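You operate a simulated robot arm through the tools that you are given. There is no shell and no other tool. Be economical: measure what you need, move in short steps, check, and stop when the job is done.

Carry out the task below with a simulated robot arm. There is one attempt and no reset: what you move stays moved.

Task
Drop the yellow and the green ball from the teal tray into the blue tube and cap it again.

Only the result counts: the job must be done as asked and must still hold three seconds after the hand-in. Knocking over, shifting, dropping, spilling or breaking anything else fails it. A push-on lid holds only when it is set on centred and level and pressed home; a screw cap is set on level and turned clockwise until tight.

Robot
A 6-joint arm with a two-finger parallel gripper, fixed in place. Base frame: the origin is at the foot of the arm, x ahead of it, y to its left, z up; the work surface is at about z = 76. Readings come in cm, rad, newtons and seconds.
With the tool pointing down near the work surface it reaches from about 24 to 64 cm from the base axis. Its first joint turns from -1.152 to 1.152 rad. Payload 2.7 kg.
The TCP is the grasp point between the finger pads, 2.3 cm short of the fingertips. In the tool frame z runs along the fingers and y along their closing line. Largest opening 9.4 cm; finger width 3.8, thickness 1; the body of the gripper, 5.4 by 9.6 cm, starts 3.9 cm behind the TCP.
Orientation is that of the tool frame in the base frame, as [roll, pitch, yaw] about the fixed x, y, z axes, in that order (R = Rz(yaw) Ry(pitch) Rx(roll)). With the fingers straight down and closing along the base's y, the tool's x points along the base's -x, its y along +y and its z along -z.

Tools
- The arm moves only by the tool servo_tool. Its argument "increments" is text: rows parted by semicolons, each of 7 numbers parted by spaces: the shift along the tool's x, y, z in cm, then the turn, a rotation vector about the tool's x, y, z in rad, then the opening in per cent of the stroke, from 0 (shut) to 100 (fully open). In form: x y z wx wy wz gripper; .... A call has 1 to 8 rows; each row shifts and turns the commanded pose from where the row before left it, along the tool's axes as they then stand. Rows are played at 5 a second. More than 5 cm and 0.15 rad between two rows, or a gripper value outside its range, and nothing of the call is played. A pose out of reach is approached as far as the arm can. The call stops where the force on the tool passes 70 N (or 10 N more than at its start, if that is more) or the arm is blocked; 0.2 s more then pass. Each finger travels about 4.5 cm/s and halts on what it meets, pressing with about 37 N; the grip force reading is that of the motor and also rises with nothing between the fingers. The clock runs only during rows and for 0.2 s after the last one: add rows that do not move to give the fingers time. The reply holds the time, the measured pose of the TCP, the force on the tool along the base axes, the opening and the grip force, in the units named above and with some noise, and new pictures: "views" is both (left out), scene, wrist or none.
- Cameras (640 x 400 px; columns grow to the right, rows downward): "scene" is fixed at [7.25, -43.21, 140.05]; the picture's right is [0.80, -0.61, 0.00], its down [-0.37, -0.48, -0.80] and it looks along [0.48, 0.63, -0.61] (base axes); focal length 314 px, centre (320, 200). "wrist" rides on the gripper at [8.6, 1.6, -7.4] in the tool frame; the picture's right is [-0.18, 0.98, 0.00], its down [-0.58, -0.11, -0.81] and it looks along [-0.79, -0.15, 0.59] (tool axes); focal length 243 px, centre (320, 200). There is no depth. A picture from a camera that has moved, and an enlarged one, comes with that camera's place and axes in the base frame and with its lens.
- inspect(camera, box): a new picture of the part [left, top, right, bottom] of that camera's present view, enlarged. No time passes.
- close_job(): hands the job in; it is judged then, once.

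Work in short steps. Places have to be worked out from the pictures, the camera data and where the tool is seen: move nearer, look again, correct. Check each grasp and each placing, and mend what went wrong. You have 120 turns and 200 pictures in all, those below and enlarged ones among them. Open the gripper and draw the arm clear of the work before you hand the job in, unless the task says otherwise; then end with one line.

The tools are called by a JSON object that holds its "op" and its "data". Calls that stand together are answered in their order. servo_tool: Moves the arm, as the interface text tells. Its arguments: {"type":"object","properties":{"increments":{"type":"string"},"views":{"type":"string","enum":["both","scene","wrist","none"]}},"required":["increments"]} The other tools are called the same way: inspect (camera, box) takes an enlarged picture of a part of a camera's view; close_job () hands the job in.

At the start:

```text
clock: 0.0
position: [34.16, 5.91, 117.31]
orientation: [3.141, -0.001, 3.14]
wrist_force: [-0.6, 0.0, -0.2]
finger_gap: 9.4
finger_force: 0.0
```

scene: 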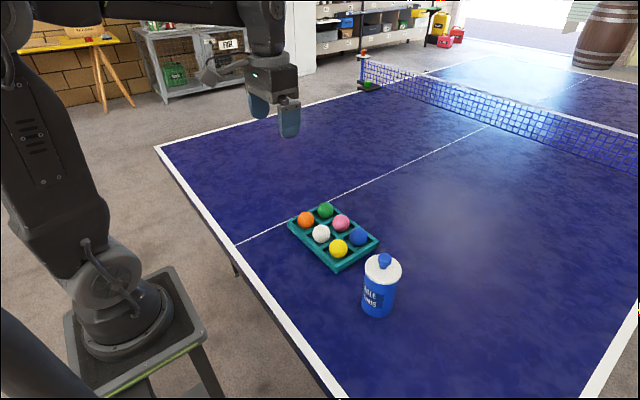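
wrist: 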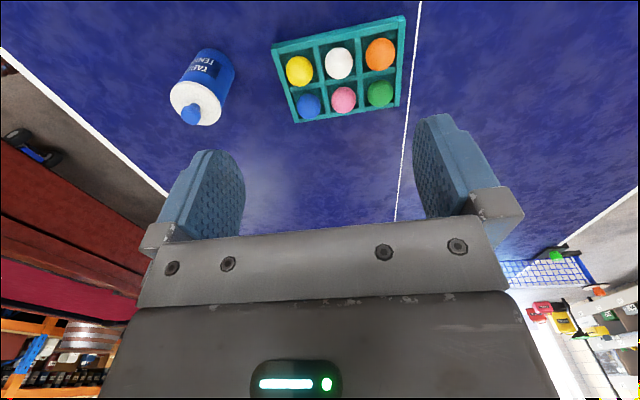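

I start by taking enlarged views of the tray and the tube to locate things.

{"op": "inspect", "data": {"camera": "scene", "box": [270, 190, 430, 330]}}

{"op": "inspect", "data": {"camera": "wrist", "box": [150, 0, 430, 150]}}

```text
2.86 times, centred on (350, 260) of scene
camera zoom: at [7.25, -43.21, 140.05], right [0.8, -0.61, 0.0], down [-0.37, -0.48, -0.8], along [0.48, 0.63, -0.61], focal length 898 px, centre (234, 29)
```

zoom: 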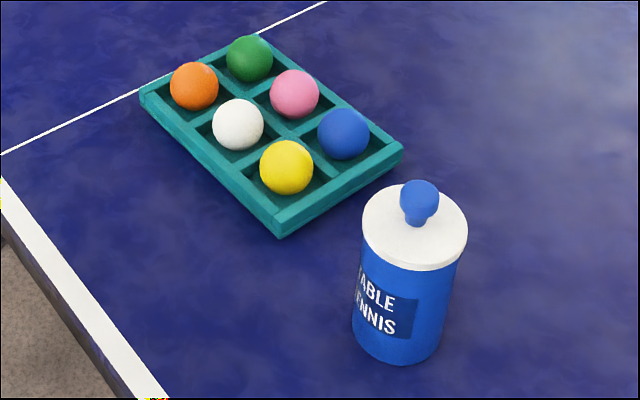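

```text
2.29 times, centred on (290, 75) of wrist
camera zoom: at [25.35, 7.6, 124.84], right [0.18, 0.98, 0.0], down [0.58, -0.11, 0.81], along [0.79, -0.15, -0.59], focal length 555 px, centre (389, 486)
```

zoom: 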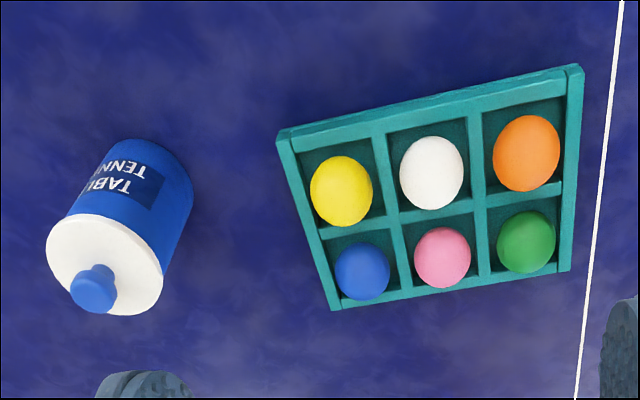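

The balls look about 4.8 cm across, in a 7.3 cm grid: yellow near (46.3, 0.3), green near (53.6, 14.7). The tube is near (43.9, -16.8), its lid top at z ≈ 89 and its knob at about 91. I move above the tube to refine that.

{"op": "servo_tool", "data": {"increments": "-1.39 -3.24 2.2 0 0 0 100;-1.39 -3.24 2.2 0 0 0 100;-1.39 -3.24 2.2 0 0 0 100;-1.39 -3.24 2.2 0 0 0 100;-1.39 -3.24 2.2 0 0 0 100;-1.39 -3.24 2.2 0 0 0 100;-1.39 -3.24 2.2 0 0 0 100;0 0 0 0 0 0 100"}}

```text
clock: 1.8
position: [43.53, -16.75, 101.8]
orientation: [3.141, 0.002, 3.141]
wrist_force: [-0.5, -0.2, 0.2]
finger_gap: 9.37
finger_force: 0.0
camera wrist: at [34.92, -15.23, 109.33], right [0.18, 0.98, 0.0], down [0.58, -0.11, 0.81], along [0.79, -0.15, -0.59], focal length 243 px, centre (320, 200)
```

scene: 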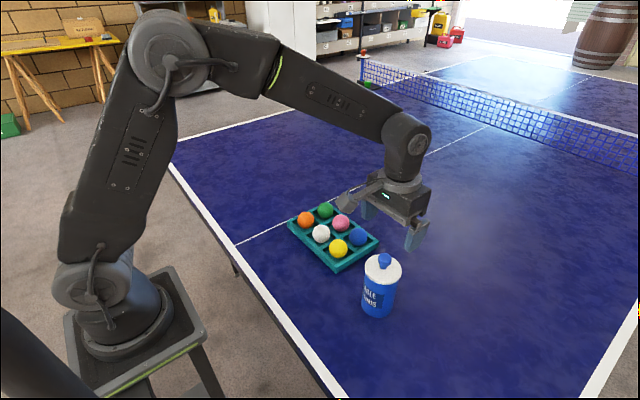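
wrist: 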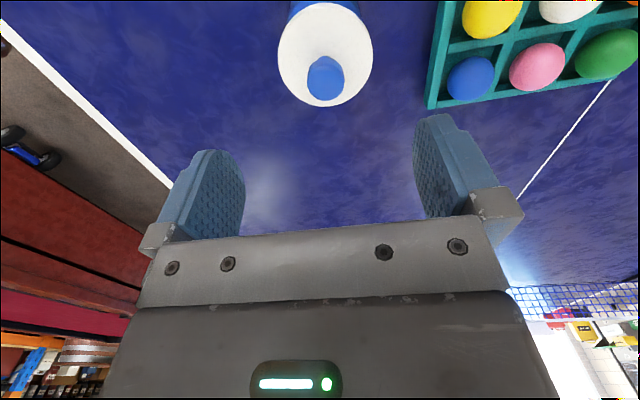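

The knob lies at about (43.9, -16.5). I lower to z ≈ 95 with a small correction and look again.

{"op": "servo_tool", "data": {"increments": "-0.35 0.2 3.4 0 0 0 70;0 0 3.4 0 0 0 70;0 0 0 0 0 0 70"}}

{"op": "inspect", "data": {"camera": "scene", "box": [340, 200, 460, 330]}}

```text
clock: 2.6
position: [44.04, -16.32, 95.15]
orientation: [3.141, 0.0, -3.141]
wrist_force: [0.8, -0.1, 1.0]
finger_gap: 6.55
finger_force: 0.1
camera wrist: at [35.27, -14.73, 102.66], right [0.18, 0.98, 0.0], down [0.58, -0.11, 0.81], along [0.79, -0.15, -0.59], focal length 243 px, centre (320, 200)
```

scene: 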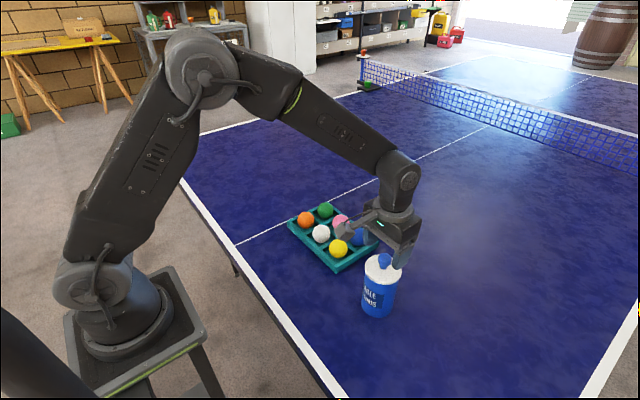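
wrist: 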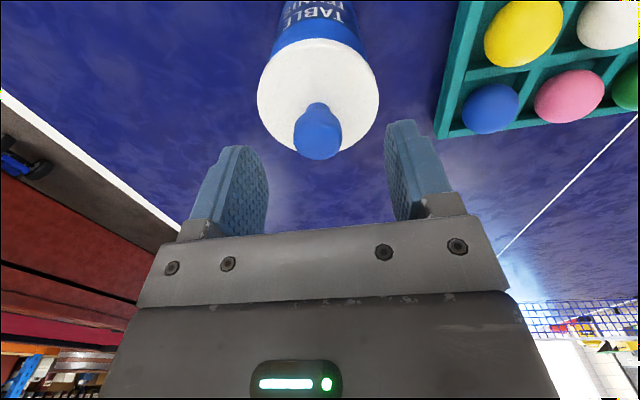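

```text
3.08 times, centred on (400, 265) of scene
camera zoom: at [7.25, -43.21, 140.05], right [0.8, -0.61, 0.0], down [-0.37, -0.48, -0.8], along [0.48, 0.63, -0.61], focal length 967 px, centre (74, 0)
```

zoom: 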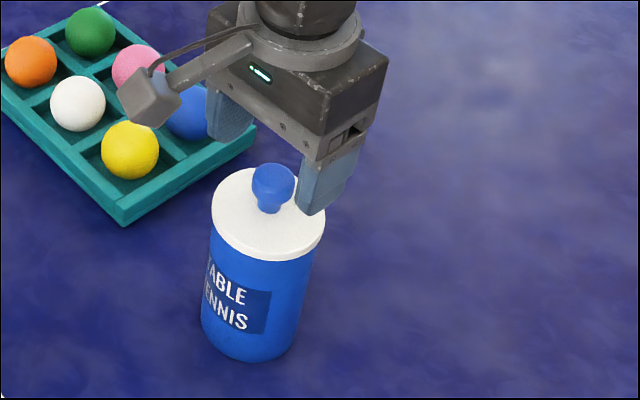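

The knob is between the fingers; I estimate it at (44.0, -16.5), z 91–92. I lower to z ≈ 91.6 and check before closing.

{"op": "servo_tool", "data": {"increments": "0 -0.15 1.8 0 0 0 60;0 0 1.7 0 0 0 60;0 0 0 0 0 0 60"}}

{"op": "inspect", "data": {"camera": "scene", "box": [340, 200, 460, 330]}}

```text
clock: 3.4
position: [43.95, -16.51, 91.43]
orientation: [-3.141, 0.0, -3.141]
wrist_force: [-1.1, -0.3, -0.4]
finger_gap: 5.64
finger_force: 0.0
camera wrist: at [35.2, -14.91, 98.99], right [0.18, 0.98, 0.0], down [0.58, -0.11, 0.81], along [0.79, -0.15, -0.59], focal length 243 px, centre (320, 200)
```

scene: 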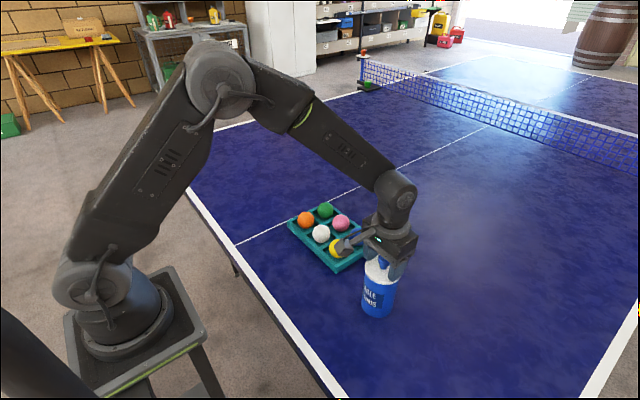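
wrist: 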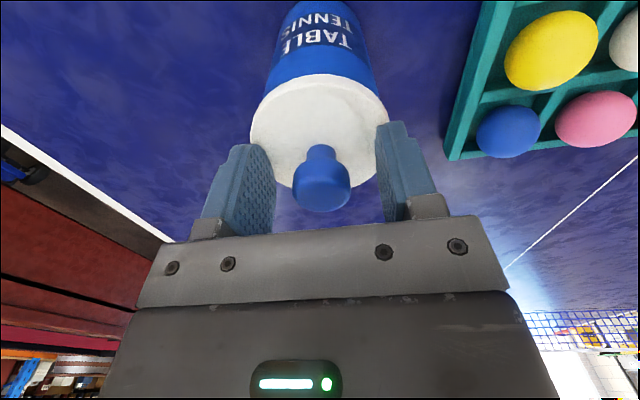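

```text
3.08 times, centred on (400, 265) of scene
camera zoom: at [7.25, -43.21, 140.05], right [0.8, -0.61, 0.0], down [-0.37, -0.48, -0.8], along [0.48, 0.63, -0.61], focal length 967 px, centre (74, 0)
```

zoom: 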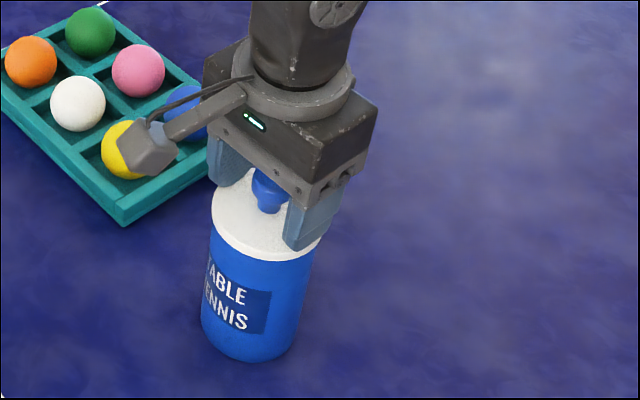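

The knob is centred between the pads and the tips are clear of the lid. I close on it.

{"op": "servo_tool", "data": {"increments": "0 0 0 0 0 0 40;0 0 0 0 0 0 30;0 0 0 0 0 0 15;0 0 0 0 0 0 5;0 0 0 0 0 0 5;0 0 0 0 0 0 5"}}

```text
clock: 4.8
position: [43.93, -16.58, 91.51]
orientation: [-3.14, 0.001, -3.141]
wrist_force: [0.7, -0.3, 0.5]
finger_gap: 2.61
finger_force: 36.9
camera wrist: at [35.21, -14.91, 99.01], right [0.18, 0.98, 0.0], down [0.58, -0.11, 0.81], along [0.79, -0.15, -0.59], focal length 243 px, centre (320, 200)
```

scene: 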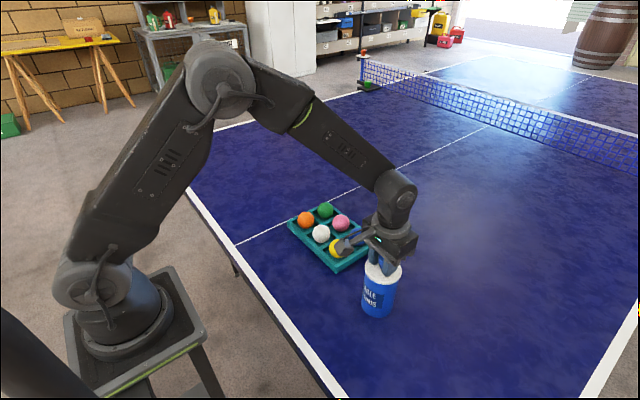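
wrist: 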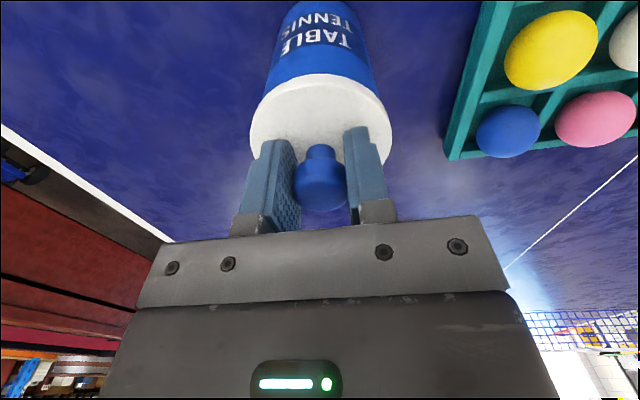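

The knob is gripped, gap 2.6. I pull up gently to learn how the lid holds.

{"op": "servo_tool", "data": {"increments": "0 0 -0.2 0 0 0 5;0 0 -0.2 0 0 0 5;0 0 0 0 0 0 5"}}

{"op": "inspect", "data": {"camera": "scene", "box": [340, 230, 420, 330]}}

```text
clock: 5.6
position: [43.96, -16.66, 91.94]
orientation: [3.141, 0.0, -3.141]
wrist_force: [-0.8, -0.3, 0.1]
finger_gap: 2.58
finger_force: 37.1
camera wrist: at [35.35, -15.03, 99.44], right [0.18, 0.98, 0.0], down [0.58, -0.11, 0.81], along [0.79, -0.15, -0.59], focal length 243 px, centre (320, 200)
```

scene: 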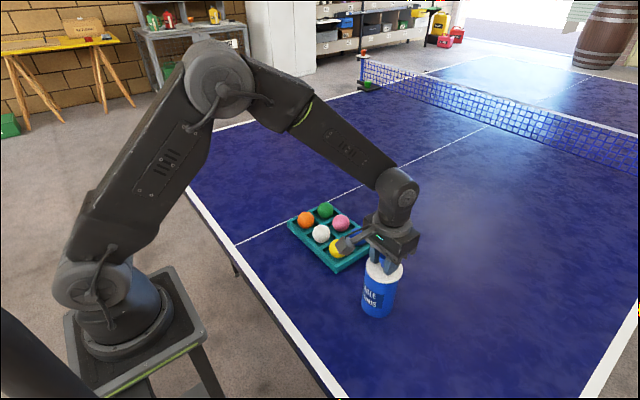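
wrist: 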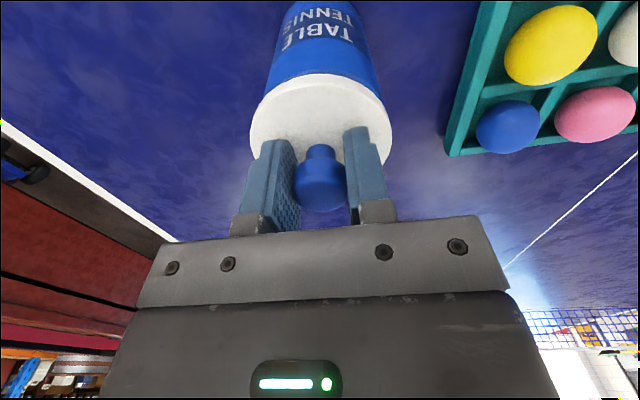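

```text
4.00 times, centred on (380, 280) of scene
camera zoom: at [7.25, -43.21, 140.05], right [0.8, -0.61, 0.0], down [-0.37, -0.48, -0.8], along [0.48, 0.63, -0.61], focal length 1257 px, centre (80, -120)
```

zoom: 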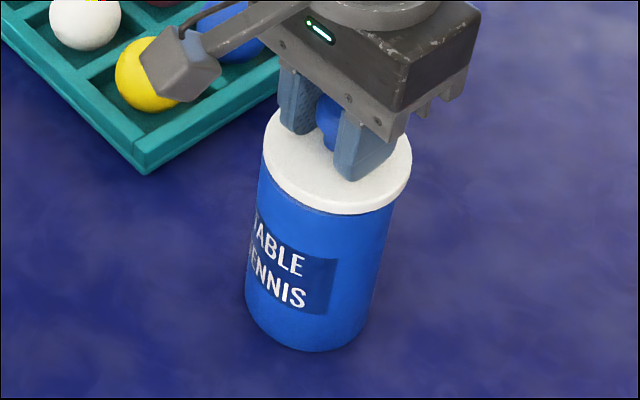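

The lid rim rose about 1.3 px while the tube's foot stayed put, so this is a push-on lid and it is coming off. I lift further.

{"op": "servo_tool", "data": {"increments": "0 0 -0.5 0 0 0 5;0 0 -0.7 0 0 0 5;0 0 -1 0 0 0 5;0 0 -1.5 0 0 0 5;0 0 -2 0 0 0 5;0 0 0 0 0 0 5"}}

{"op": "inspect", "data": {"camera": "scene", "box": [340, 230, 420, 330]}}

```text
clock: 7.0
position: [43.96, -16.29, 97.54]
orientation: [-3.14, 0.0, -3.141]
wrist_force: [-0.1, -0.2, -0.7]
finger_gap: 2.61
finger_force: 37.0
camera wrist: at [35.22, -14.74, 105.18], right [0.18, 0.98, 0.0], down [0.58, -0.11, 0.81], along [0.79, -0.15, -0.59], focal length 243 px, centre (320, 200)
```

scene: 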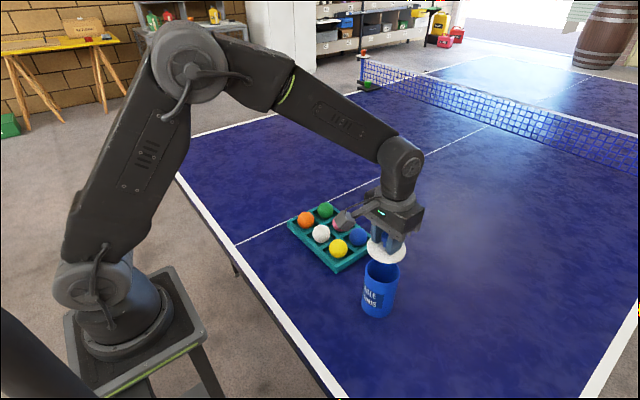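
wrist: 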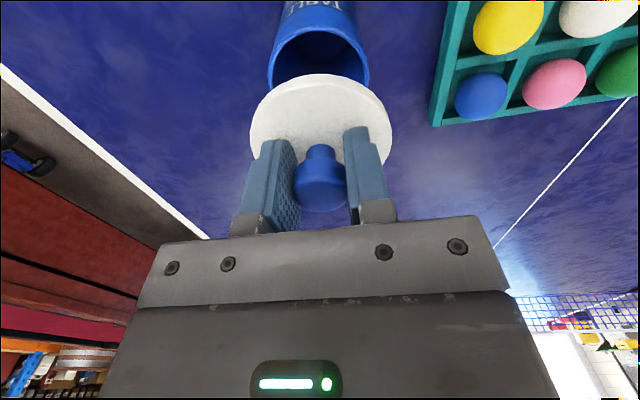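

```text
4.00 times, centred on (380, 280) of scene
camera zoom: at [7.25, -43.21, 140.05], right [0.8, -0.61, 0.0], down [-0.37, -0.48, -0.8], along [0.48, 0.63, -0.61], focal length 1257 px, centre (80, -120)
```

zoom: 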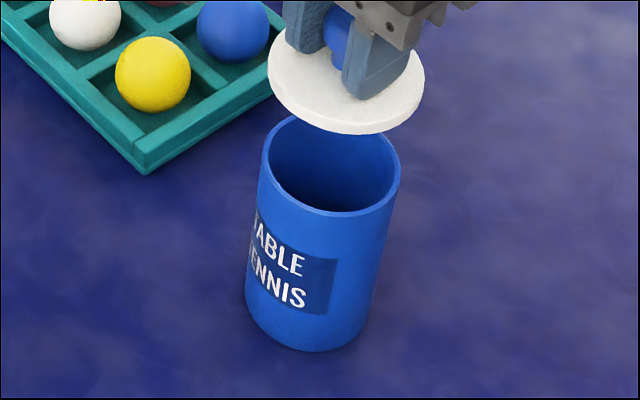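

The lid is off and the tube has not moved. I carry the lid 15 cm toward -y and lower it to about z = 82.5.

{"op": "servo_tool", "data": {"increments": "0 -4 -0.5 0 0 0 5;0 -4 0 0 0 0 5;0 -4 0 0 0 0 5;0 -3 0 0 0 0 5;0 0 4 0 0 0 5;0 0 4 0 0 0 5;0 0 4 0 0 0 5;0 0 3.5 0 0 0 5"}}

{"op": "inspect", "data": {"camera": "scene", "box": [370, 280, 490, 380]}}

```text
clock: 8.8
position: [44.21, -31.61, 82.81]
orientation: [-3.141, 0.001, 3.14]
wrist_force: [0.5, 0.3, -0.4]
finger_gap: 2.59
finger_force: 36.8
camera wrist: at [35.46, -30.03, 90.27], right [0.18, 0.98, 0.0], down [0.58, -0.11, 0.81], along [0.79, -0.15, -0.59], focal length 243 px, centre (320, 200)
```

scene: 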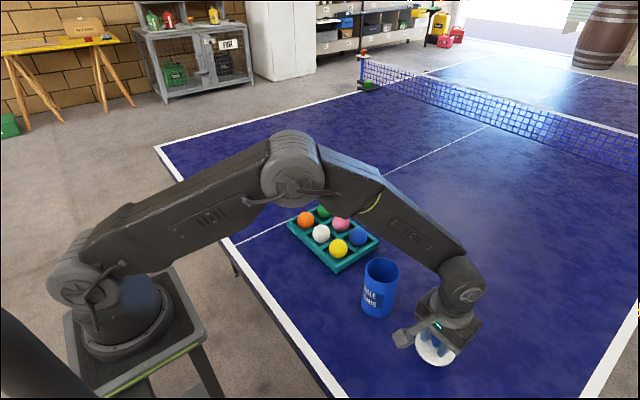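
wrist: 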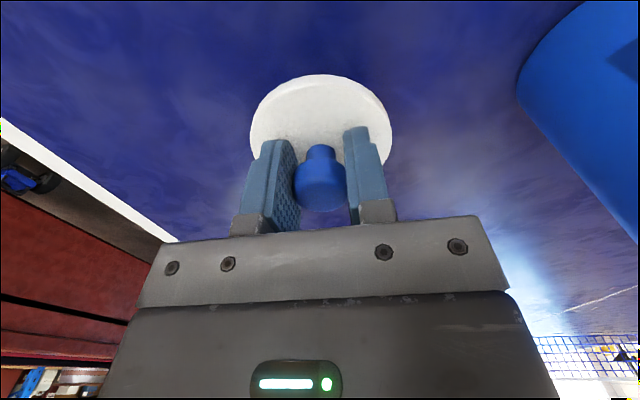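

```text
4.00 times, centred on (430, 330) of scene
camera zoom: at [7.25, -43.21, 140.05], right [0.8, -0.61, 0.0], down [-0.37, -0.48, -0.8], along [0.48, 0.63, -0.61], focal length 1257 px, centre (-120, -320)
```

zoom: 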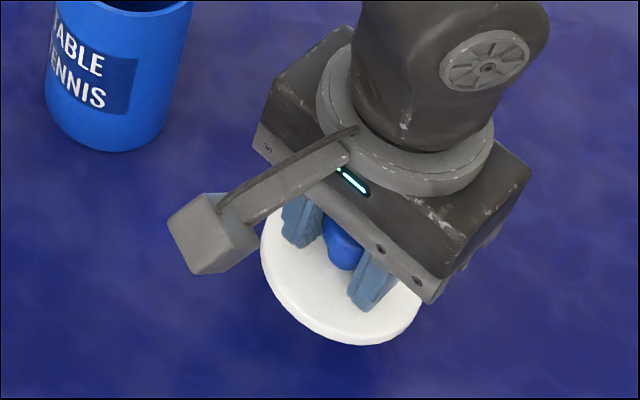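

I step down slowly, watching the vertical force for contact.

{"op": "servo_tool", "data": {"increments": "0 0 0.4 0 0 0 5;0 0 0.4 0 0 0 5;0 0 0.3 0 0 0 5;0 0 0.2 0 0 0 5;0 0 0.2 0 0 0 5", "views": "none"}}

```text
clock: 10.0
position: [44.15, -31.55, 81.11]
orientation: [-3.141, 0.001, 3.141]
wrist_force: [0.6, 0.6, -0.5]
finger_gap: 2.59
finger_force: 36.6
```

{"op": "servo_tool", "data": {"increments": "0 0 0.2 0 0 0 5;0 0 0.2 0 0 0 5;0 0 0 0 0 0 5", "views": "none"}}

```text
clock: 10.8
position: [44.09, -31.58, 80.96]
orientation: [-3.141, -0.002, -3.141]
wrist_force: [0.7, -0.6, -0.3]
finger_gap: 2.57
finger_force: 37.2
```

No contact yet, so I continue in small steps.

{"op": "servo_tool", "data": {"increments": "0 0 0.15 0 0 0 5;0 0 0.15 0 0 0 5;0 0 0 0 0 0 5"}}

{"op": "inspect", "data": {"camera": "scene", "box": [370, 280, 490, 380]}}

```text
clock: 11.6
position: [44.11, -31.47, 80.54]
orientation: [-3.14, -0.001, -3.141]
wrist_force: [-0.2, -0.9, 0.0]
finger_gap: 2.58
finger_force: 37.6
camera wrist: at [35.38, -29.92, 88.05], right [0.18, 0.98, 0.0], down [0.58, -0.11, 0.81], along [0.79, -0.15, -0.59], focal length 243 px, centre (320, 200)
```

scene: 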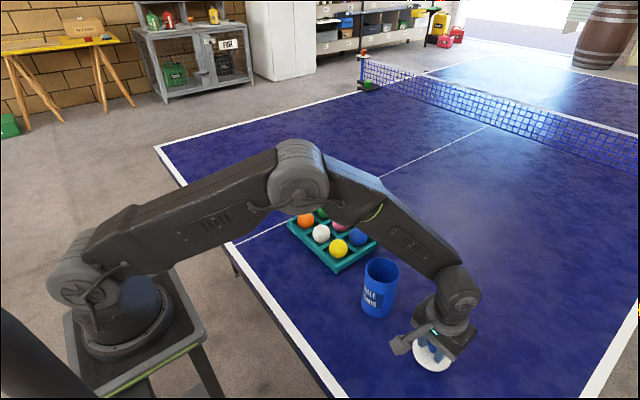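
wrist: 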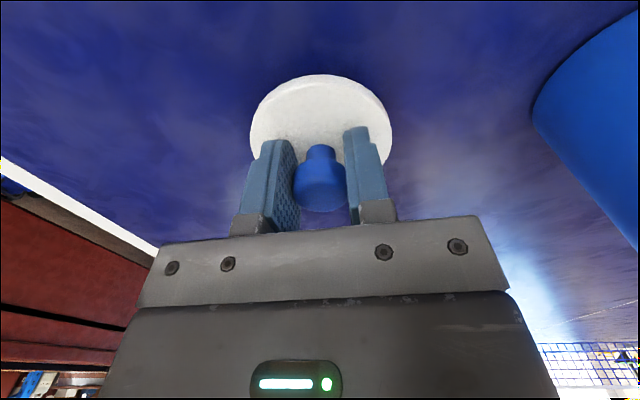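

```text
4.00 times, centred on (430, 330) of scene
camera zoom: at [7.25, -43.21, 140.05], right [0.8, -0.61, 0.0], down [-0.37, -0.48, -0.8], along [0.48, 0.63, -0.61], focal length 1257 px, centre (-120, -320)
```

zoom: 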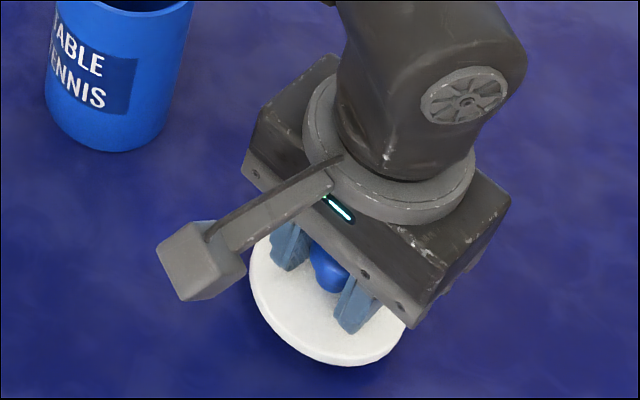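

By the image geometry the lid's underside is still about 0.5–1 cm above the table, so I keep stepping down.

{"op": "servo_tool", "data": {"increments": "0 0 0.15 0 0 0 5;0 0 0.15 0 0 0 5;0 0 0.15 0 0 0 5;0 0 0 0 0 0 5", "views": "none"}}

```text
clock: 12.6
position: [44.09, -31.49, 80.01]
orientation: [-3.139, 0.0, -3.142]
wrist_force: [0.5, -0.8, -0.5]
finger_gap: 2.62
finger_force: 36.8
```

{"op": "servo_tool", "data": {"increments": "0 0 0.1 0 0 0 5;0 0 0.1 0 0 0 5;0 0 0.1 0 0 0 5;0 0 0 0 0 0 5", "views": "none"}}

```text
clock: 13.6
position: [44.22, -31.59, 79.82]
orientation: [3.141, 0.001, -3.14]
wrist_force: [0.3, 0.3, -0.8]
finger_gap: 2.59
finger_force: 37.2
```

{"op": "servo_tool", "data": {"increments": "0 0 0.1 0 0 0 5;0 0 0.1 0 0 0 5;0 0 0 0 0 0 5"}}

{"op": "inspect", "data": {"camera": "scene", "box": [370, 280, 490, 380]}}

```text
clock: 14.4
position: [44.13, -31.52, 79.43]
orientation: [-3.141, 0.002, 3.141]
wrist_force: [-0.2, 0.6, -0.3]
finger_gap: 2.58
finger_force: 36.9
camera wrist: at [35.43, -29.95, 87.0], right [0.18, 0.98, 0.0], down [0.58, -0.11, 0.81], along [0.79, -0.15, -0.59], focal length 243 px, centre (320, 200)
```

scene: 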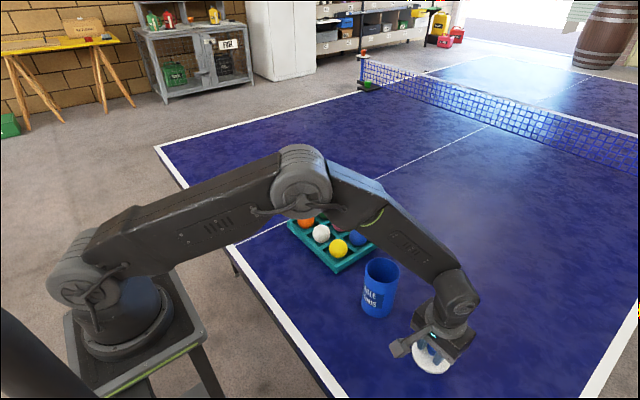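
wrist: 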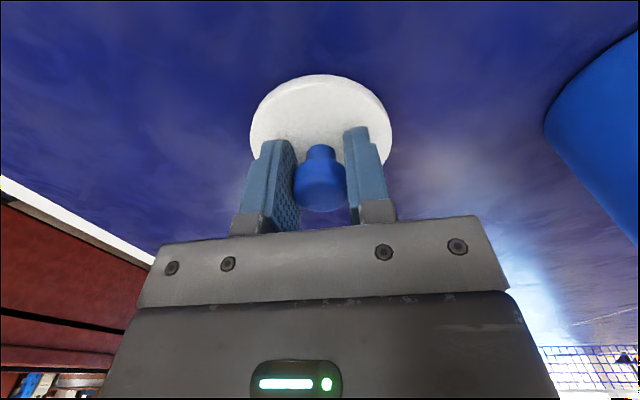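

```text
4.00 times, centred on (430, 330) of scene
camera zoom: at [7.25, -43.21, 140.05], right [0.8, -0.61, 0.0], down [-0.37, -0.48, -0.8], along [0.48, 0.63, -0.61], focal length 1257 px, centre (-120, -320)
```

zoom: 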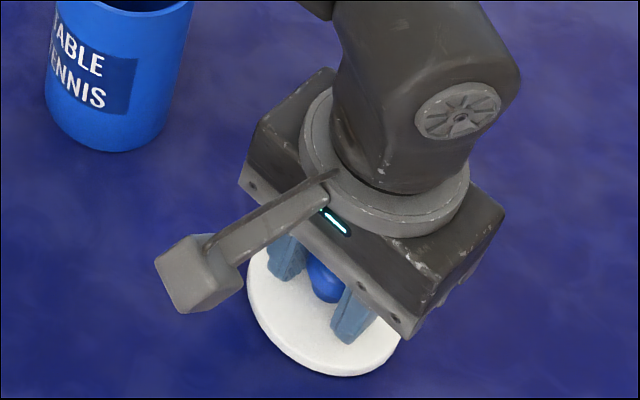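

The underside is now close to the table. I keep feeling downward in 1 mm steps.

{"op": "servo_tool", "data": {"increments": "0 0 0.1 0 0 0 5;0 0 0.1 0 0 0 5;0 0 0 0 0 0 5", "views": "none"}}

```text
clock: 15.2
position: [44.17, -31.5, 79.35]
orientation: [3.141, 0.001, -3.141]
wrist_force: [-0.4, -0.9, -0.3]
finger_gap: 2.59
finger_force: 37.1
```

{"op": "servo_tool", "data": {"increments": "0 0 0.1 0 0 0 5;0 0 0.05 0 0 0 5;0 0 0 0 0 0 5", "views": "none"}}

```text
clock: 16.0
position: [44.24, -31.56, 79.3]
orientation: [3.141, 0.001, 3.142]
wrist_force: [-0.9, 1.0, 1.2]
finger_gap: 2.61
finger_force: 37.1
```

{"op": "servo_tool", "data": {"increments": "0 0 0.1 0 0 0 5;0 0 0 0 0 0 5", "views": "none"}}

```text
clock: 16.6
position: [44.24, -31.61, 79.23]
orientation: [-3.14, 0.001, 3.141]
wrist_force: [-1.0, 1.3, 13.4]
finger_gap: 2.61
finger_force: 36.7
```

Contact at 13 N: the lid is on the table with the TCP at about 79.2. I ease off 0.1, open, and rise straight up.

{"op": "servo_tool", "data": {"increments": "0 0 -0.1 0 0 0 5;0 0 0 0 0 0 30;0 0 0 0 0 0 50;0 0 0 0 0 0 60;0 0 -2 0 0 0 60;0 0 -4 0 0 0 60;0 0 -4 0 0 0 60"}}

{"op": "inspect", "data": {"camera": "scene", "box": [370, 280, 490, 380]}}

```text
clock: 18.2
position: [44.45, -31.52, 89.39]
orientation: [3.14, 0.001, 3.141]
wrist_force: [0.4, 0.3, 0.1]
finger_gap: 5.66
finger_force: 0.0
camera wrist: at [35.71, -29.92, 96.84], right [0.18, 0.98, 0.0], down [0.58, -0.11, 0.81], along [0.79, -0.15, -0.59], focal length 243 px, centre (320, 200)
```

scene: 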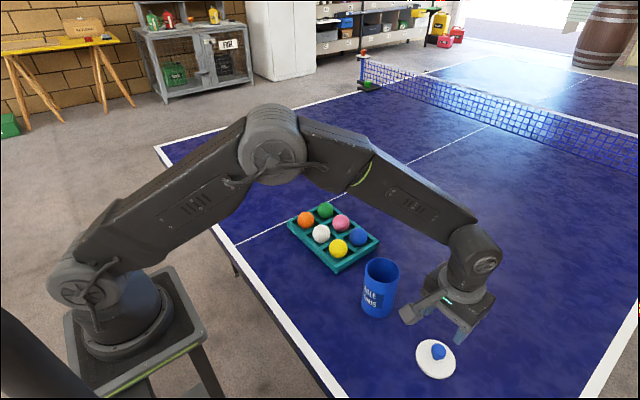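
wrist: 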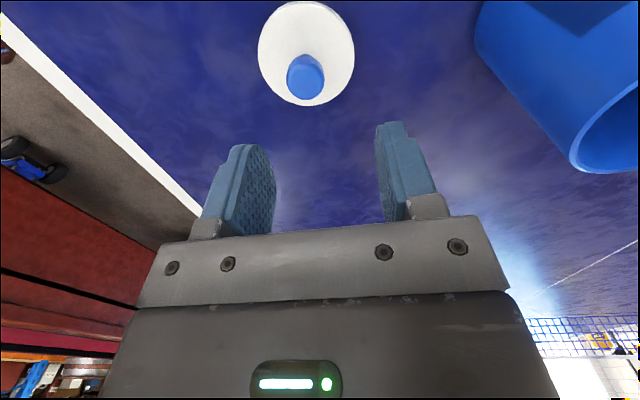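

```text
4.00 times, centred on (430, 330) of scene
camera zoom: at [7.25, -43.21, 140.05], right [0.8, -0.61, 0.0], down [-0.37, -0.48, -0.8], along [0.48, 0.63, -0.61], focal length 1257 px, centre (-120, -320)
```

zoom: 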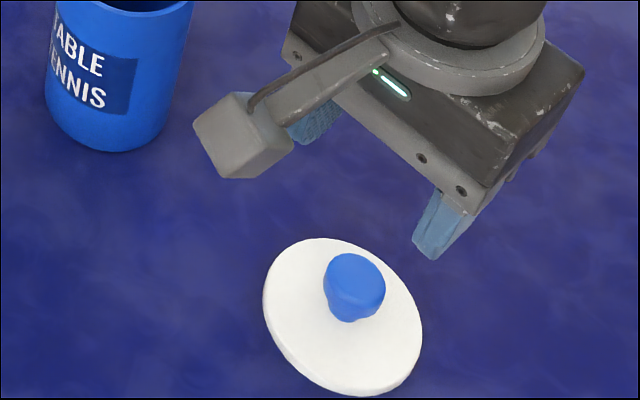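

The lid lies flat; on release it slid about 1 cm, to y ≈ -32.6. I rise and go over the tray toward the yellow ball.

{"op": "servo_tool", "data": {"increments": "0 0 -4 0 0 0 65;0 0 -4 0 0 0 65;-0.3 4.9 0 0 0 0 65;-0.3 4.9 0 0 0 0 65;-0.3 4.9 0 0 0 0 65;-0.3 4.9 0 0 0 0 65;-0.3 4.9 0 0 0 0 65;-0.3 4.9 0 0 0 0 65"}}

{"op": "inspect", "data": {"camera": "scene", "box": [270, 190, 430, 330]}}

```text
clock: 20.0
position: [45.63, -1.95, 97.14]
orientation: [-3.141, 0.0, 3.139]
wrist_force: [0.7, 0.0, 0.7]
finger_gap: 6.1
finger_force: 0.1
camera wrist: at [36.97, -0.33, 104.6], right [0.19, 0.98, 0.0], down [0.58, -0.11, 0.81], along [0.79, -0.15, -0.59], focal length 243 px, centre (320, 200)
```

scene: 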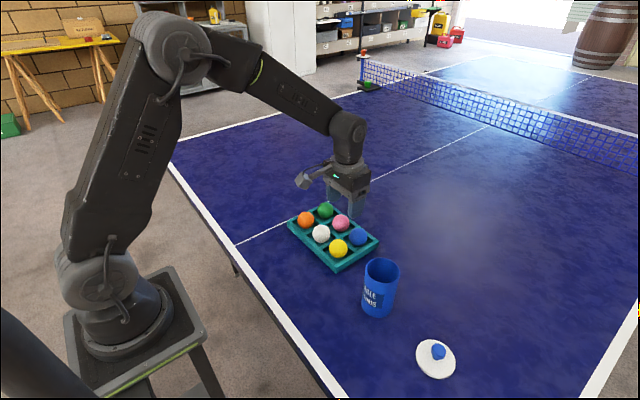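
wrist: 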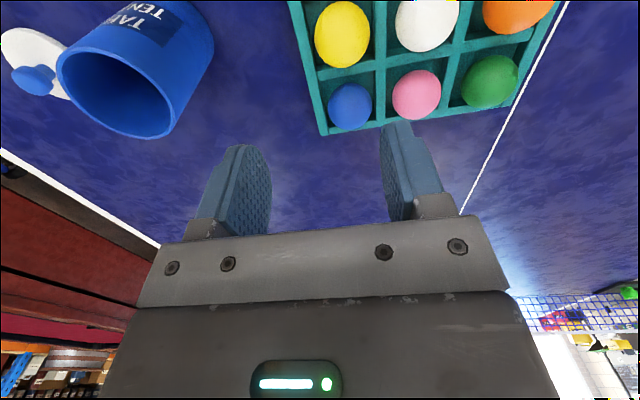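

```text
2.86 times, centred on (350, 260) of scene
camera zoom: at [7.25, -43.21, 140.05], right [0.79, -0.61, 0.0], down [-0.37, -0.48, -0.79], along [0.48, 0.63, -0.61], focal length 898 px, centre (234, 29)
```

zoom: 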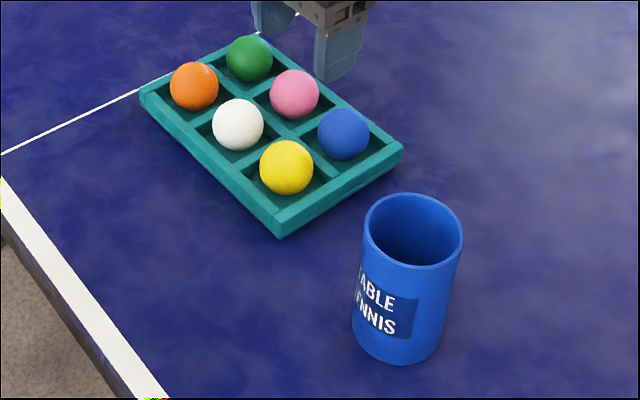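

Both cameras put the yellow ball near (46.2, 0.1). I move over it and down to z ≈ 87, then look again.

{"op": "servo_tool", "data": {"increments": "-0.3 2.25 0 0 0 0 65;0 0 4 0 0 0 65;0 0 4 0 0 0 68;0 0 2 0 0 0 68;0 0 0 0 0 0 68"}}

{"op": "inspect", "data": {"camera": "scene", "box": [270, 190, 430, 330]}}

```text
clock: 21.2
position: [46.12, 0.25, 87.14]
orientation: [-3.141, 0.0, 3.14]
wrist_force: [-0.3, -0.2, -0.2]
finger_gap: 6.39
finger_force: 0.0
camera wrist: at [37.49, 1.94, 94.69], right [0.18, 0.98, 0.0], down [0.58, -0.11, 0.81], along [0.79, -0.15, -0.59], focal length 243 px, centre (320, 200)
```

scene: 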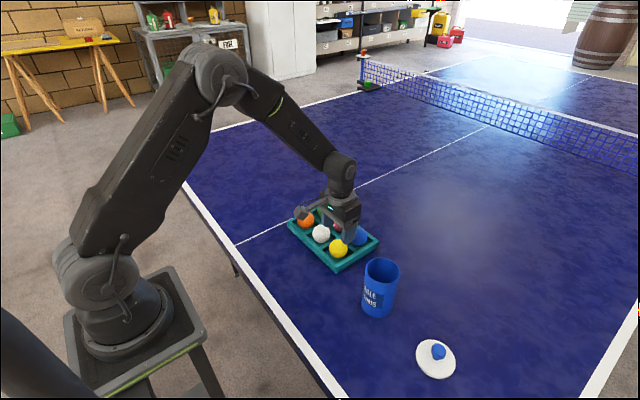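
wrist: 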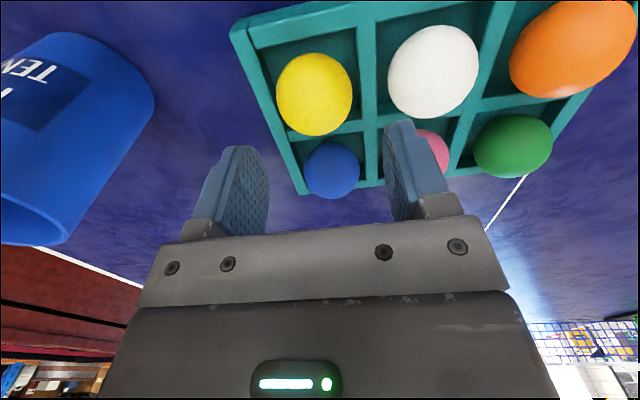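

```text
2.86 times, centred on (350, 260) of scene
camera zoom: at [7.25, -43.21, 140.05], right [0.8, -0.61, 0.0], down [-0.37, -0.48, -0.8], along [0.48, 0.63, -0.61], focal length 898 px, centre (234, 29)
```

zoom: 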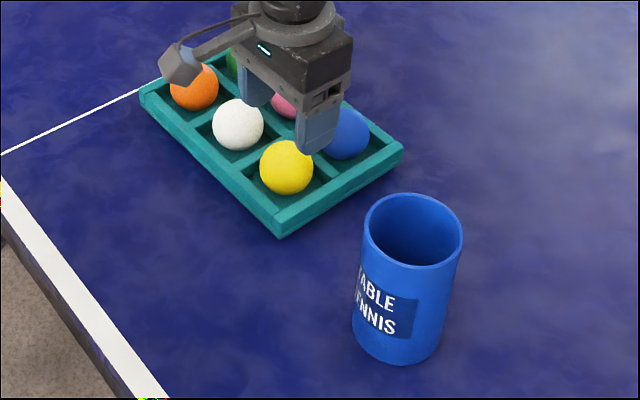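

I zoom in on the tray to measure how high its walls are against the balls.

{"op": "inspect", "data": {"camera": "scene", "box": [310, 220, 385, 280]}}

```text
6.67 times, centred on (348, 250) of scene
camera zoom: at [7.25, -43.21, 140.05], right [0.8, -0.61, 0.0], down [-0.37, -0.48, -0.8], along [0.48, 0.63, -0.61], focal length 2096 px, centre (137, -133)
```

zoom: 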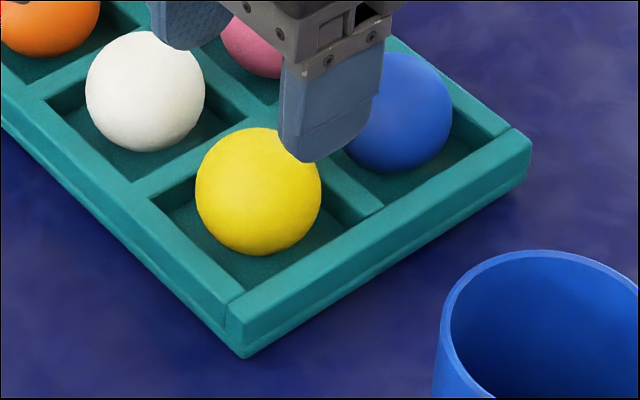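

The walls look about 2–2.6 cm tall, so fingertips can reach just below the ball's equator above them. I go down to TCP ≈ 81.5, centred at y ≈ 0, and check.

{"op": "servo_tool", "data": {"increments": "0 -0.15 3 0 0 0 70;0 0 2 0 0 0 70;0 0 0.6 0 0 0 70;0 0 0 0 0 0 70"}}

{"op": "inspect", "data": {"camera": "scene", "box": [310, 220, 385, 280]}}

{"op": "inspect", "data": {"camera": "wrist", "box": [180, 40, 480, 240]}}

```text
clock: 22.2
position: [46.15, 0.08, 81.76]
orientation: [3.141, 0.001, -3.141]
wrist_force: [0.7, -0.3, -0.6]
finger_gap: 6.58
finger_force: 0.1
camera wrist: at [37.45, 1.57, 89.19], right [0.18, 0.98, 0.0], down [0.58, -0.11, 0.81], along [0.79, -0.15, -0.59], focal length 243 px, centre (320, 200)
```

scene: 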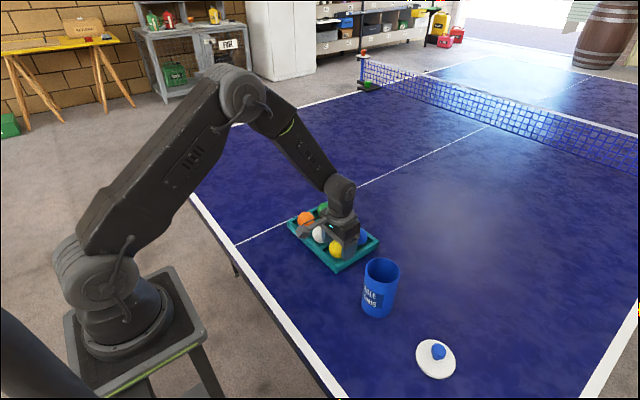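
wrist: 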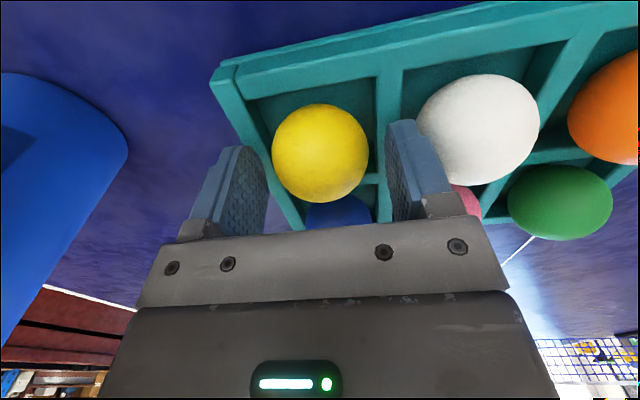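

```text
6.67 times, centred on (348, 250) of scene
camera zoom: at [7.25, -43.21, 140.05], right [0.8, -0.61, 0.0], down [-0.37, -0.48, -0.8], along [0.48, 0.63, -0.61], focal length 2096 px, centre (137, -133)
```

zoom: 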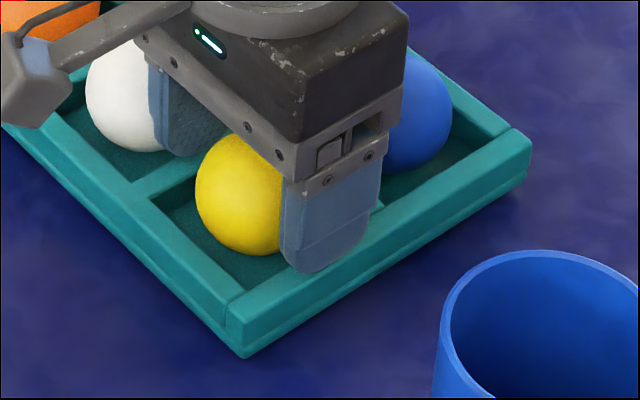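

```text
2.00 times, centred on (330, 140) of wrist
camera zoom: at [37.45, 1.57, 89.19], right [0.18, 0.98, 0.0], down [0.58, -0.11, 0.81], along [0.79, -0.15, -0.59], focal length 485 px, centre (300, 320)
```

zoom: 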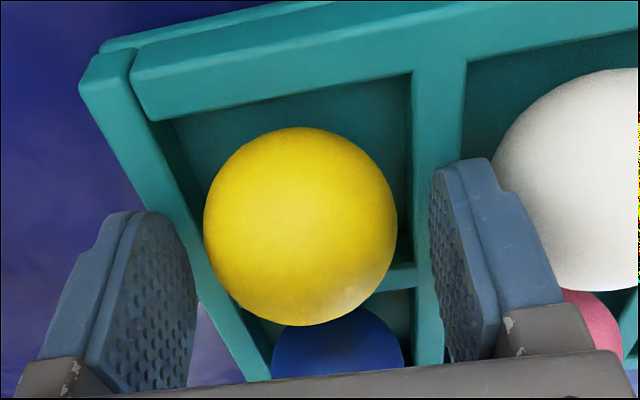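

The ball is slightly ahead of and to the -y side of the TCP. I correct by about (+0.3, -0.12) and step down to TCP ≈ 80.9, watching the force.

{"op": "servo_tool", "data": {"increments": "-0.3 -0.12 0 0 0 0 70;0 0 0.3 0 0 0 70;0 0 0.2 0 0 0 70;0 0 0.2 0 0 0 70;0 0 0 0 0 0 70"}}

{"op": "inspect", "data": {"camera": "scene", "box": [310, 220, 385, 280]}}

```text
clock: 23.4
position: [46.55, -0.22, 81.23]
orientation: [-3.141, 0.0, 3.141]
wrist_force: [-23.3, -1.9, 51.7]
finger_gap: 6.57
finger_force: 0.0
camera wrist: at [37.82, 1.42, 88.68], right [0.18, 0.98, 0.0], down [0.58, -0.11, 0.81], along [0.79, -0.15, -0.59], focal length 243 px, centre (320, 200)
```

scene: 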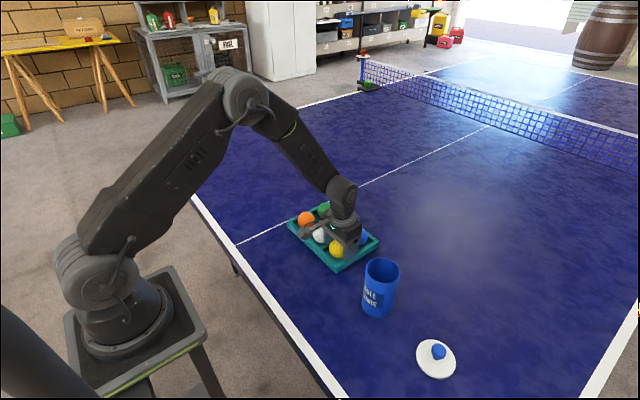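
wrist: 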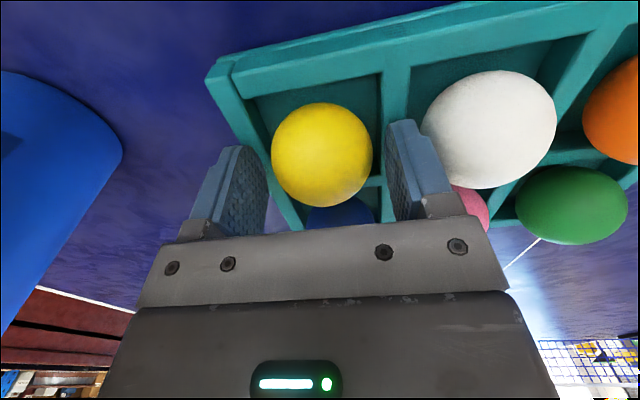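

```text
6.67 times, centred on (348, 250) of scene
camera zoom: at [7.12, -43.21, 140.05], right [0.8, -0.61, 0.0], down [-0.37, -0.48, -0.8], along [0.48, 0.63, -0.61], focal length 2096 px, centre (137, -133)
```

zoom: 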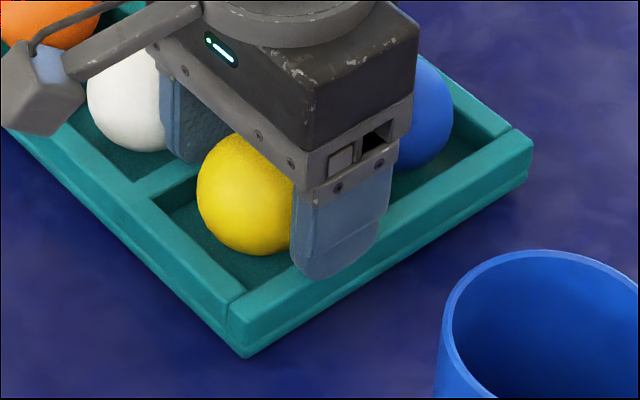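

The fingertips touched the tray walls at TCP ≈ 81.1, so the wall tops are near 78.8. The ball's apparent size suggests its centre is near 79.6, above that, so this height should do. I back off 0.2 at once and check the tray.

{"op": "servo_tool", "data": {"increments": "0 0 -0.2 0 0 0 70;0.2 0 0 0 0 0 70;0 0 0 0 0 0 70"}}

{"op": "inspect", "data": {"camera": "scene", "box": [310, 220, 385, 280]}}

{"op": "inspect", "data": {"camera": "wrist", "box": [180, 40, 480, 240]}}

```text
clock: 24.2
position: [46.42, -0.17, 81.18]
orientation: [3.14, 0.007, -3.139]
wrist_force: [5.2, 6.2, 21.0]
finger_gap: 6.52
finger_force: 0.0
camera wrist: at [37.74, 1.36, 88.64], right [0.18, 0.98, 0.0], down [0.58, -0.11, 0.81], along [0.8, -0.15, -0.59], focal length 243 px, centre (320, 200)
```

scene: 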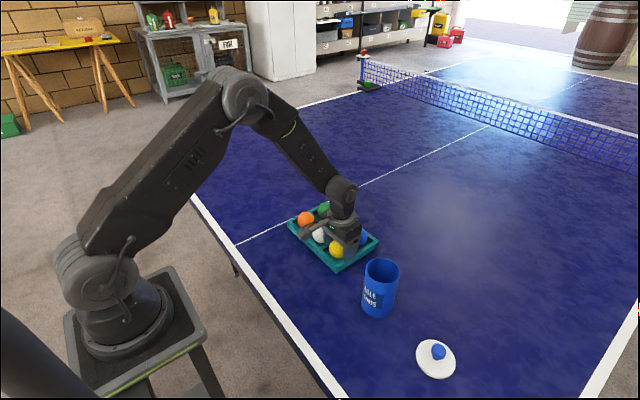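
wrist: 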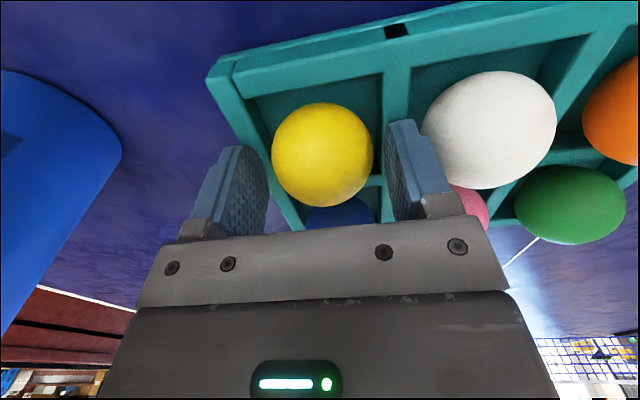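

```text
6.67 times, centred on (348, 250) of scene
camera zoom: at [7.23, -43.19, 140.05], right [0.8, -0.61, 0.0], down [-0.37, -0.48, -0.8], along [0.48, 0.63, -0.61], focal length 2096 px, centre (137, -133)
```

zoom: 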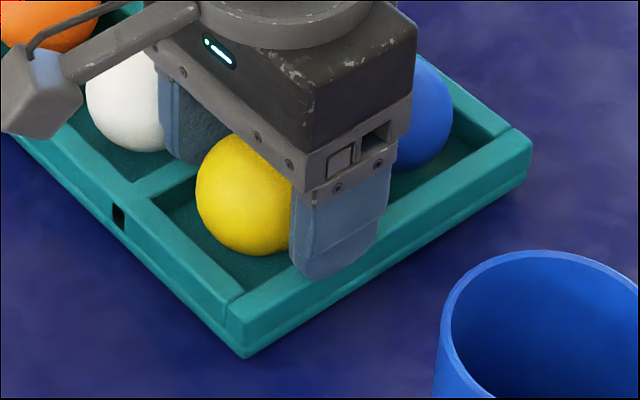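

```text
2.00 times, centred on (330, 140) of wrist
camera zoom: at [37.74, 1.36, 88.64], right [0.18, 0.98, 0.0], down [0.58, -0.11, 0.81], along [0.8, -0.15, -0.59], focal length 485 px, centre (300, 320)
```

zoom: 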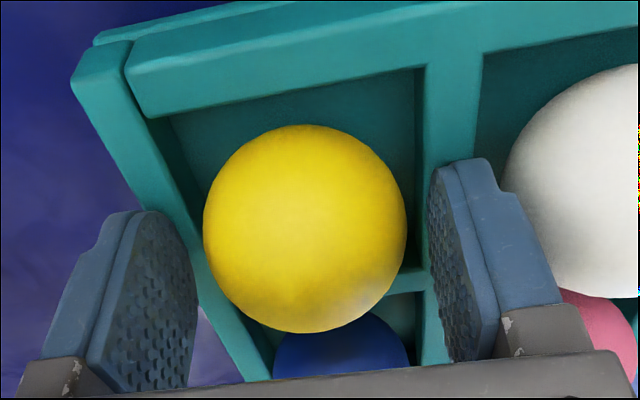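

There is still a 21 N contact, and a dark spot now shows on the tray's rim. I lift another 0.3 to unload it and then look again.

{"op": "servo_tool", "data": {"increments": "0 0 -0.15 0 0 0 70;0 0 -0.15 0 0 0 70;0 0 0 0 0 0 70", "views": "wrist"}}

{"op": "inspect", "data": {"camera": "scene", "box": [270, 190, 400, 280]}}

```text
clock: 25.0
position: [46.23, -0.25, 81.41]
orientation: [-3.141, -0.004, 3.141]
wrist_force: [0.6, 0.9, -0.5]
finger_gap: 6.57
finger_force: 0.1
camera wrist: at [37.52, 1.32, 88.84], right [0.18, 0.98, 0.0], down [0.58, -0.11, 0.8], along [0.79, -0.15, -0.59], focal length 243 px, centre (320, 200)
```

wrist: 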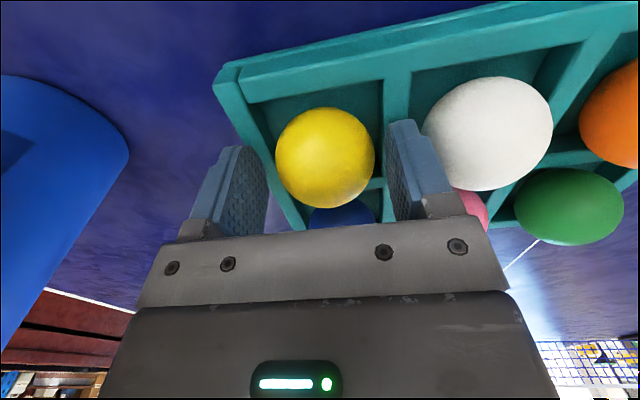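

```text
4.44 times, centred on (335, 235) of scene
camera zoom: at [7.25, -43.21, 140.05], right [0.8, -0.61, 0.0], down [-0.37, -0.48, -0.8], along [0.48, 0.63, -0.61], focal length 1397 px, centre (253, 44)
```

zoom: 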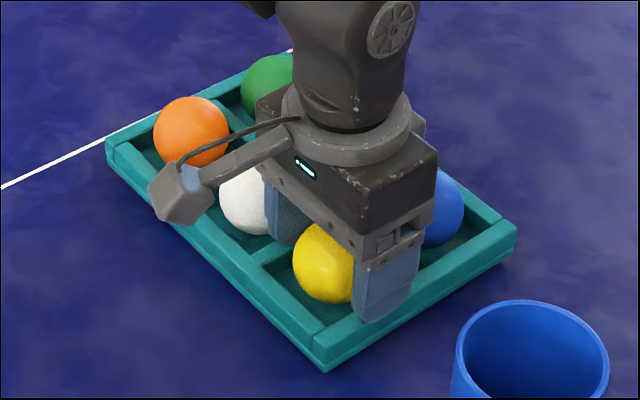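

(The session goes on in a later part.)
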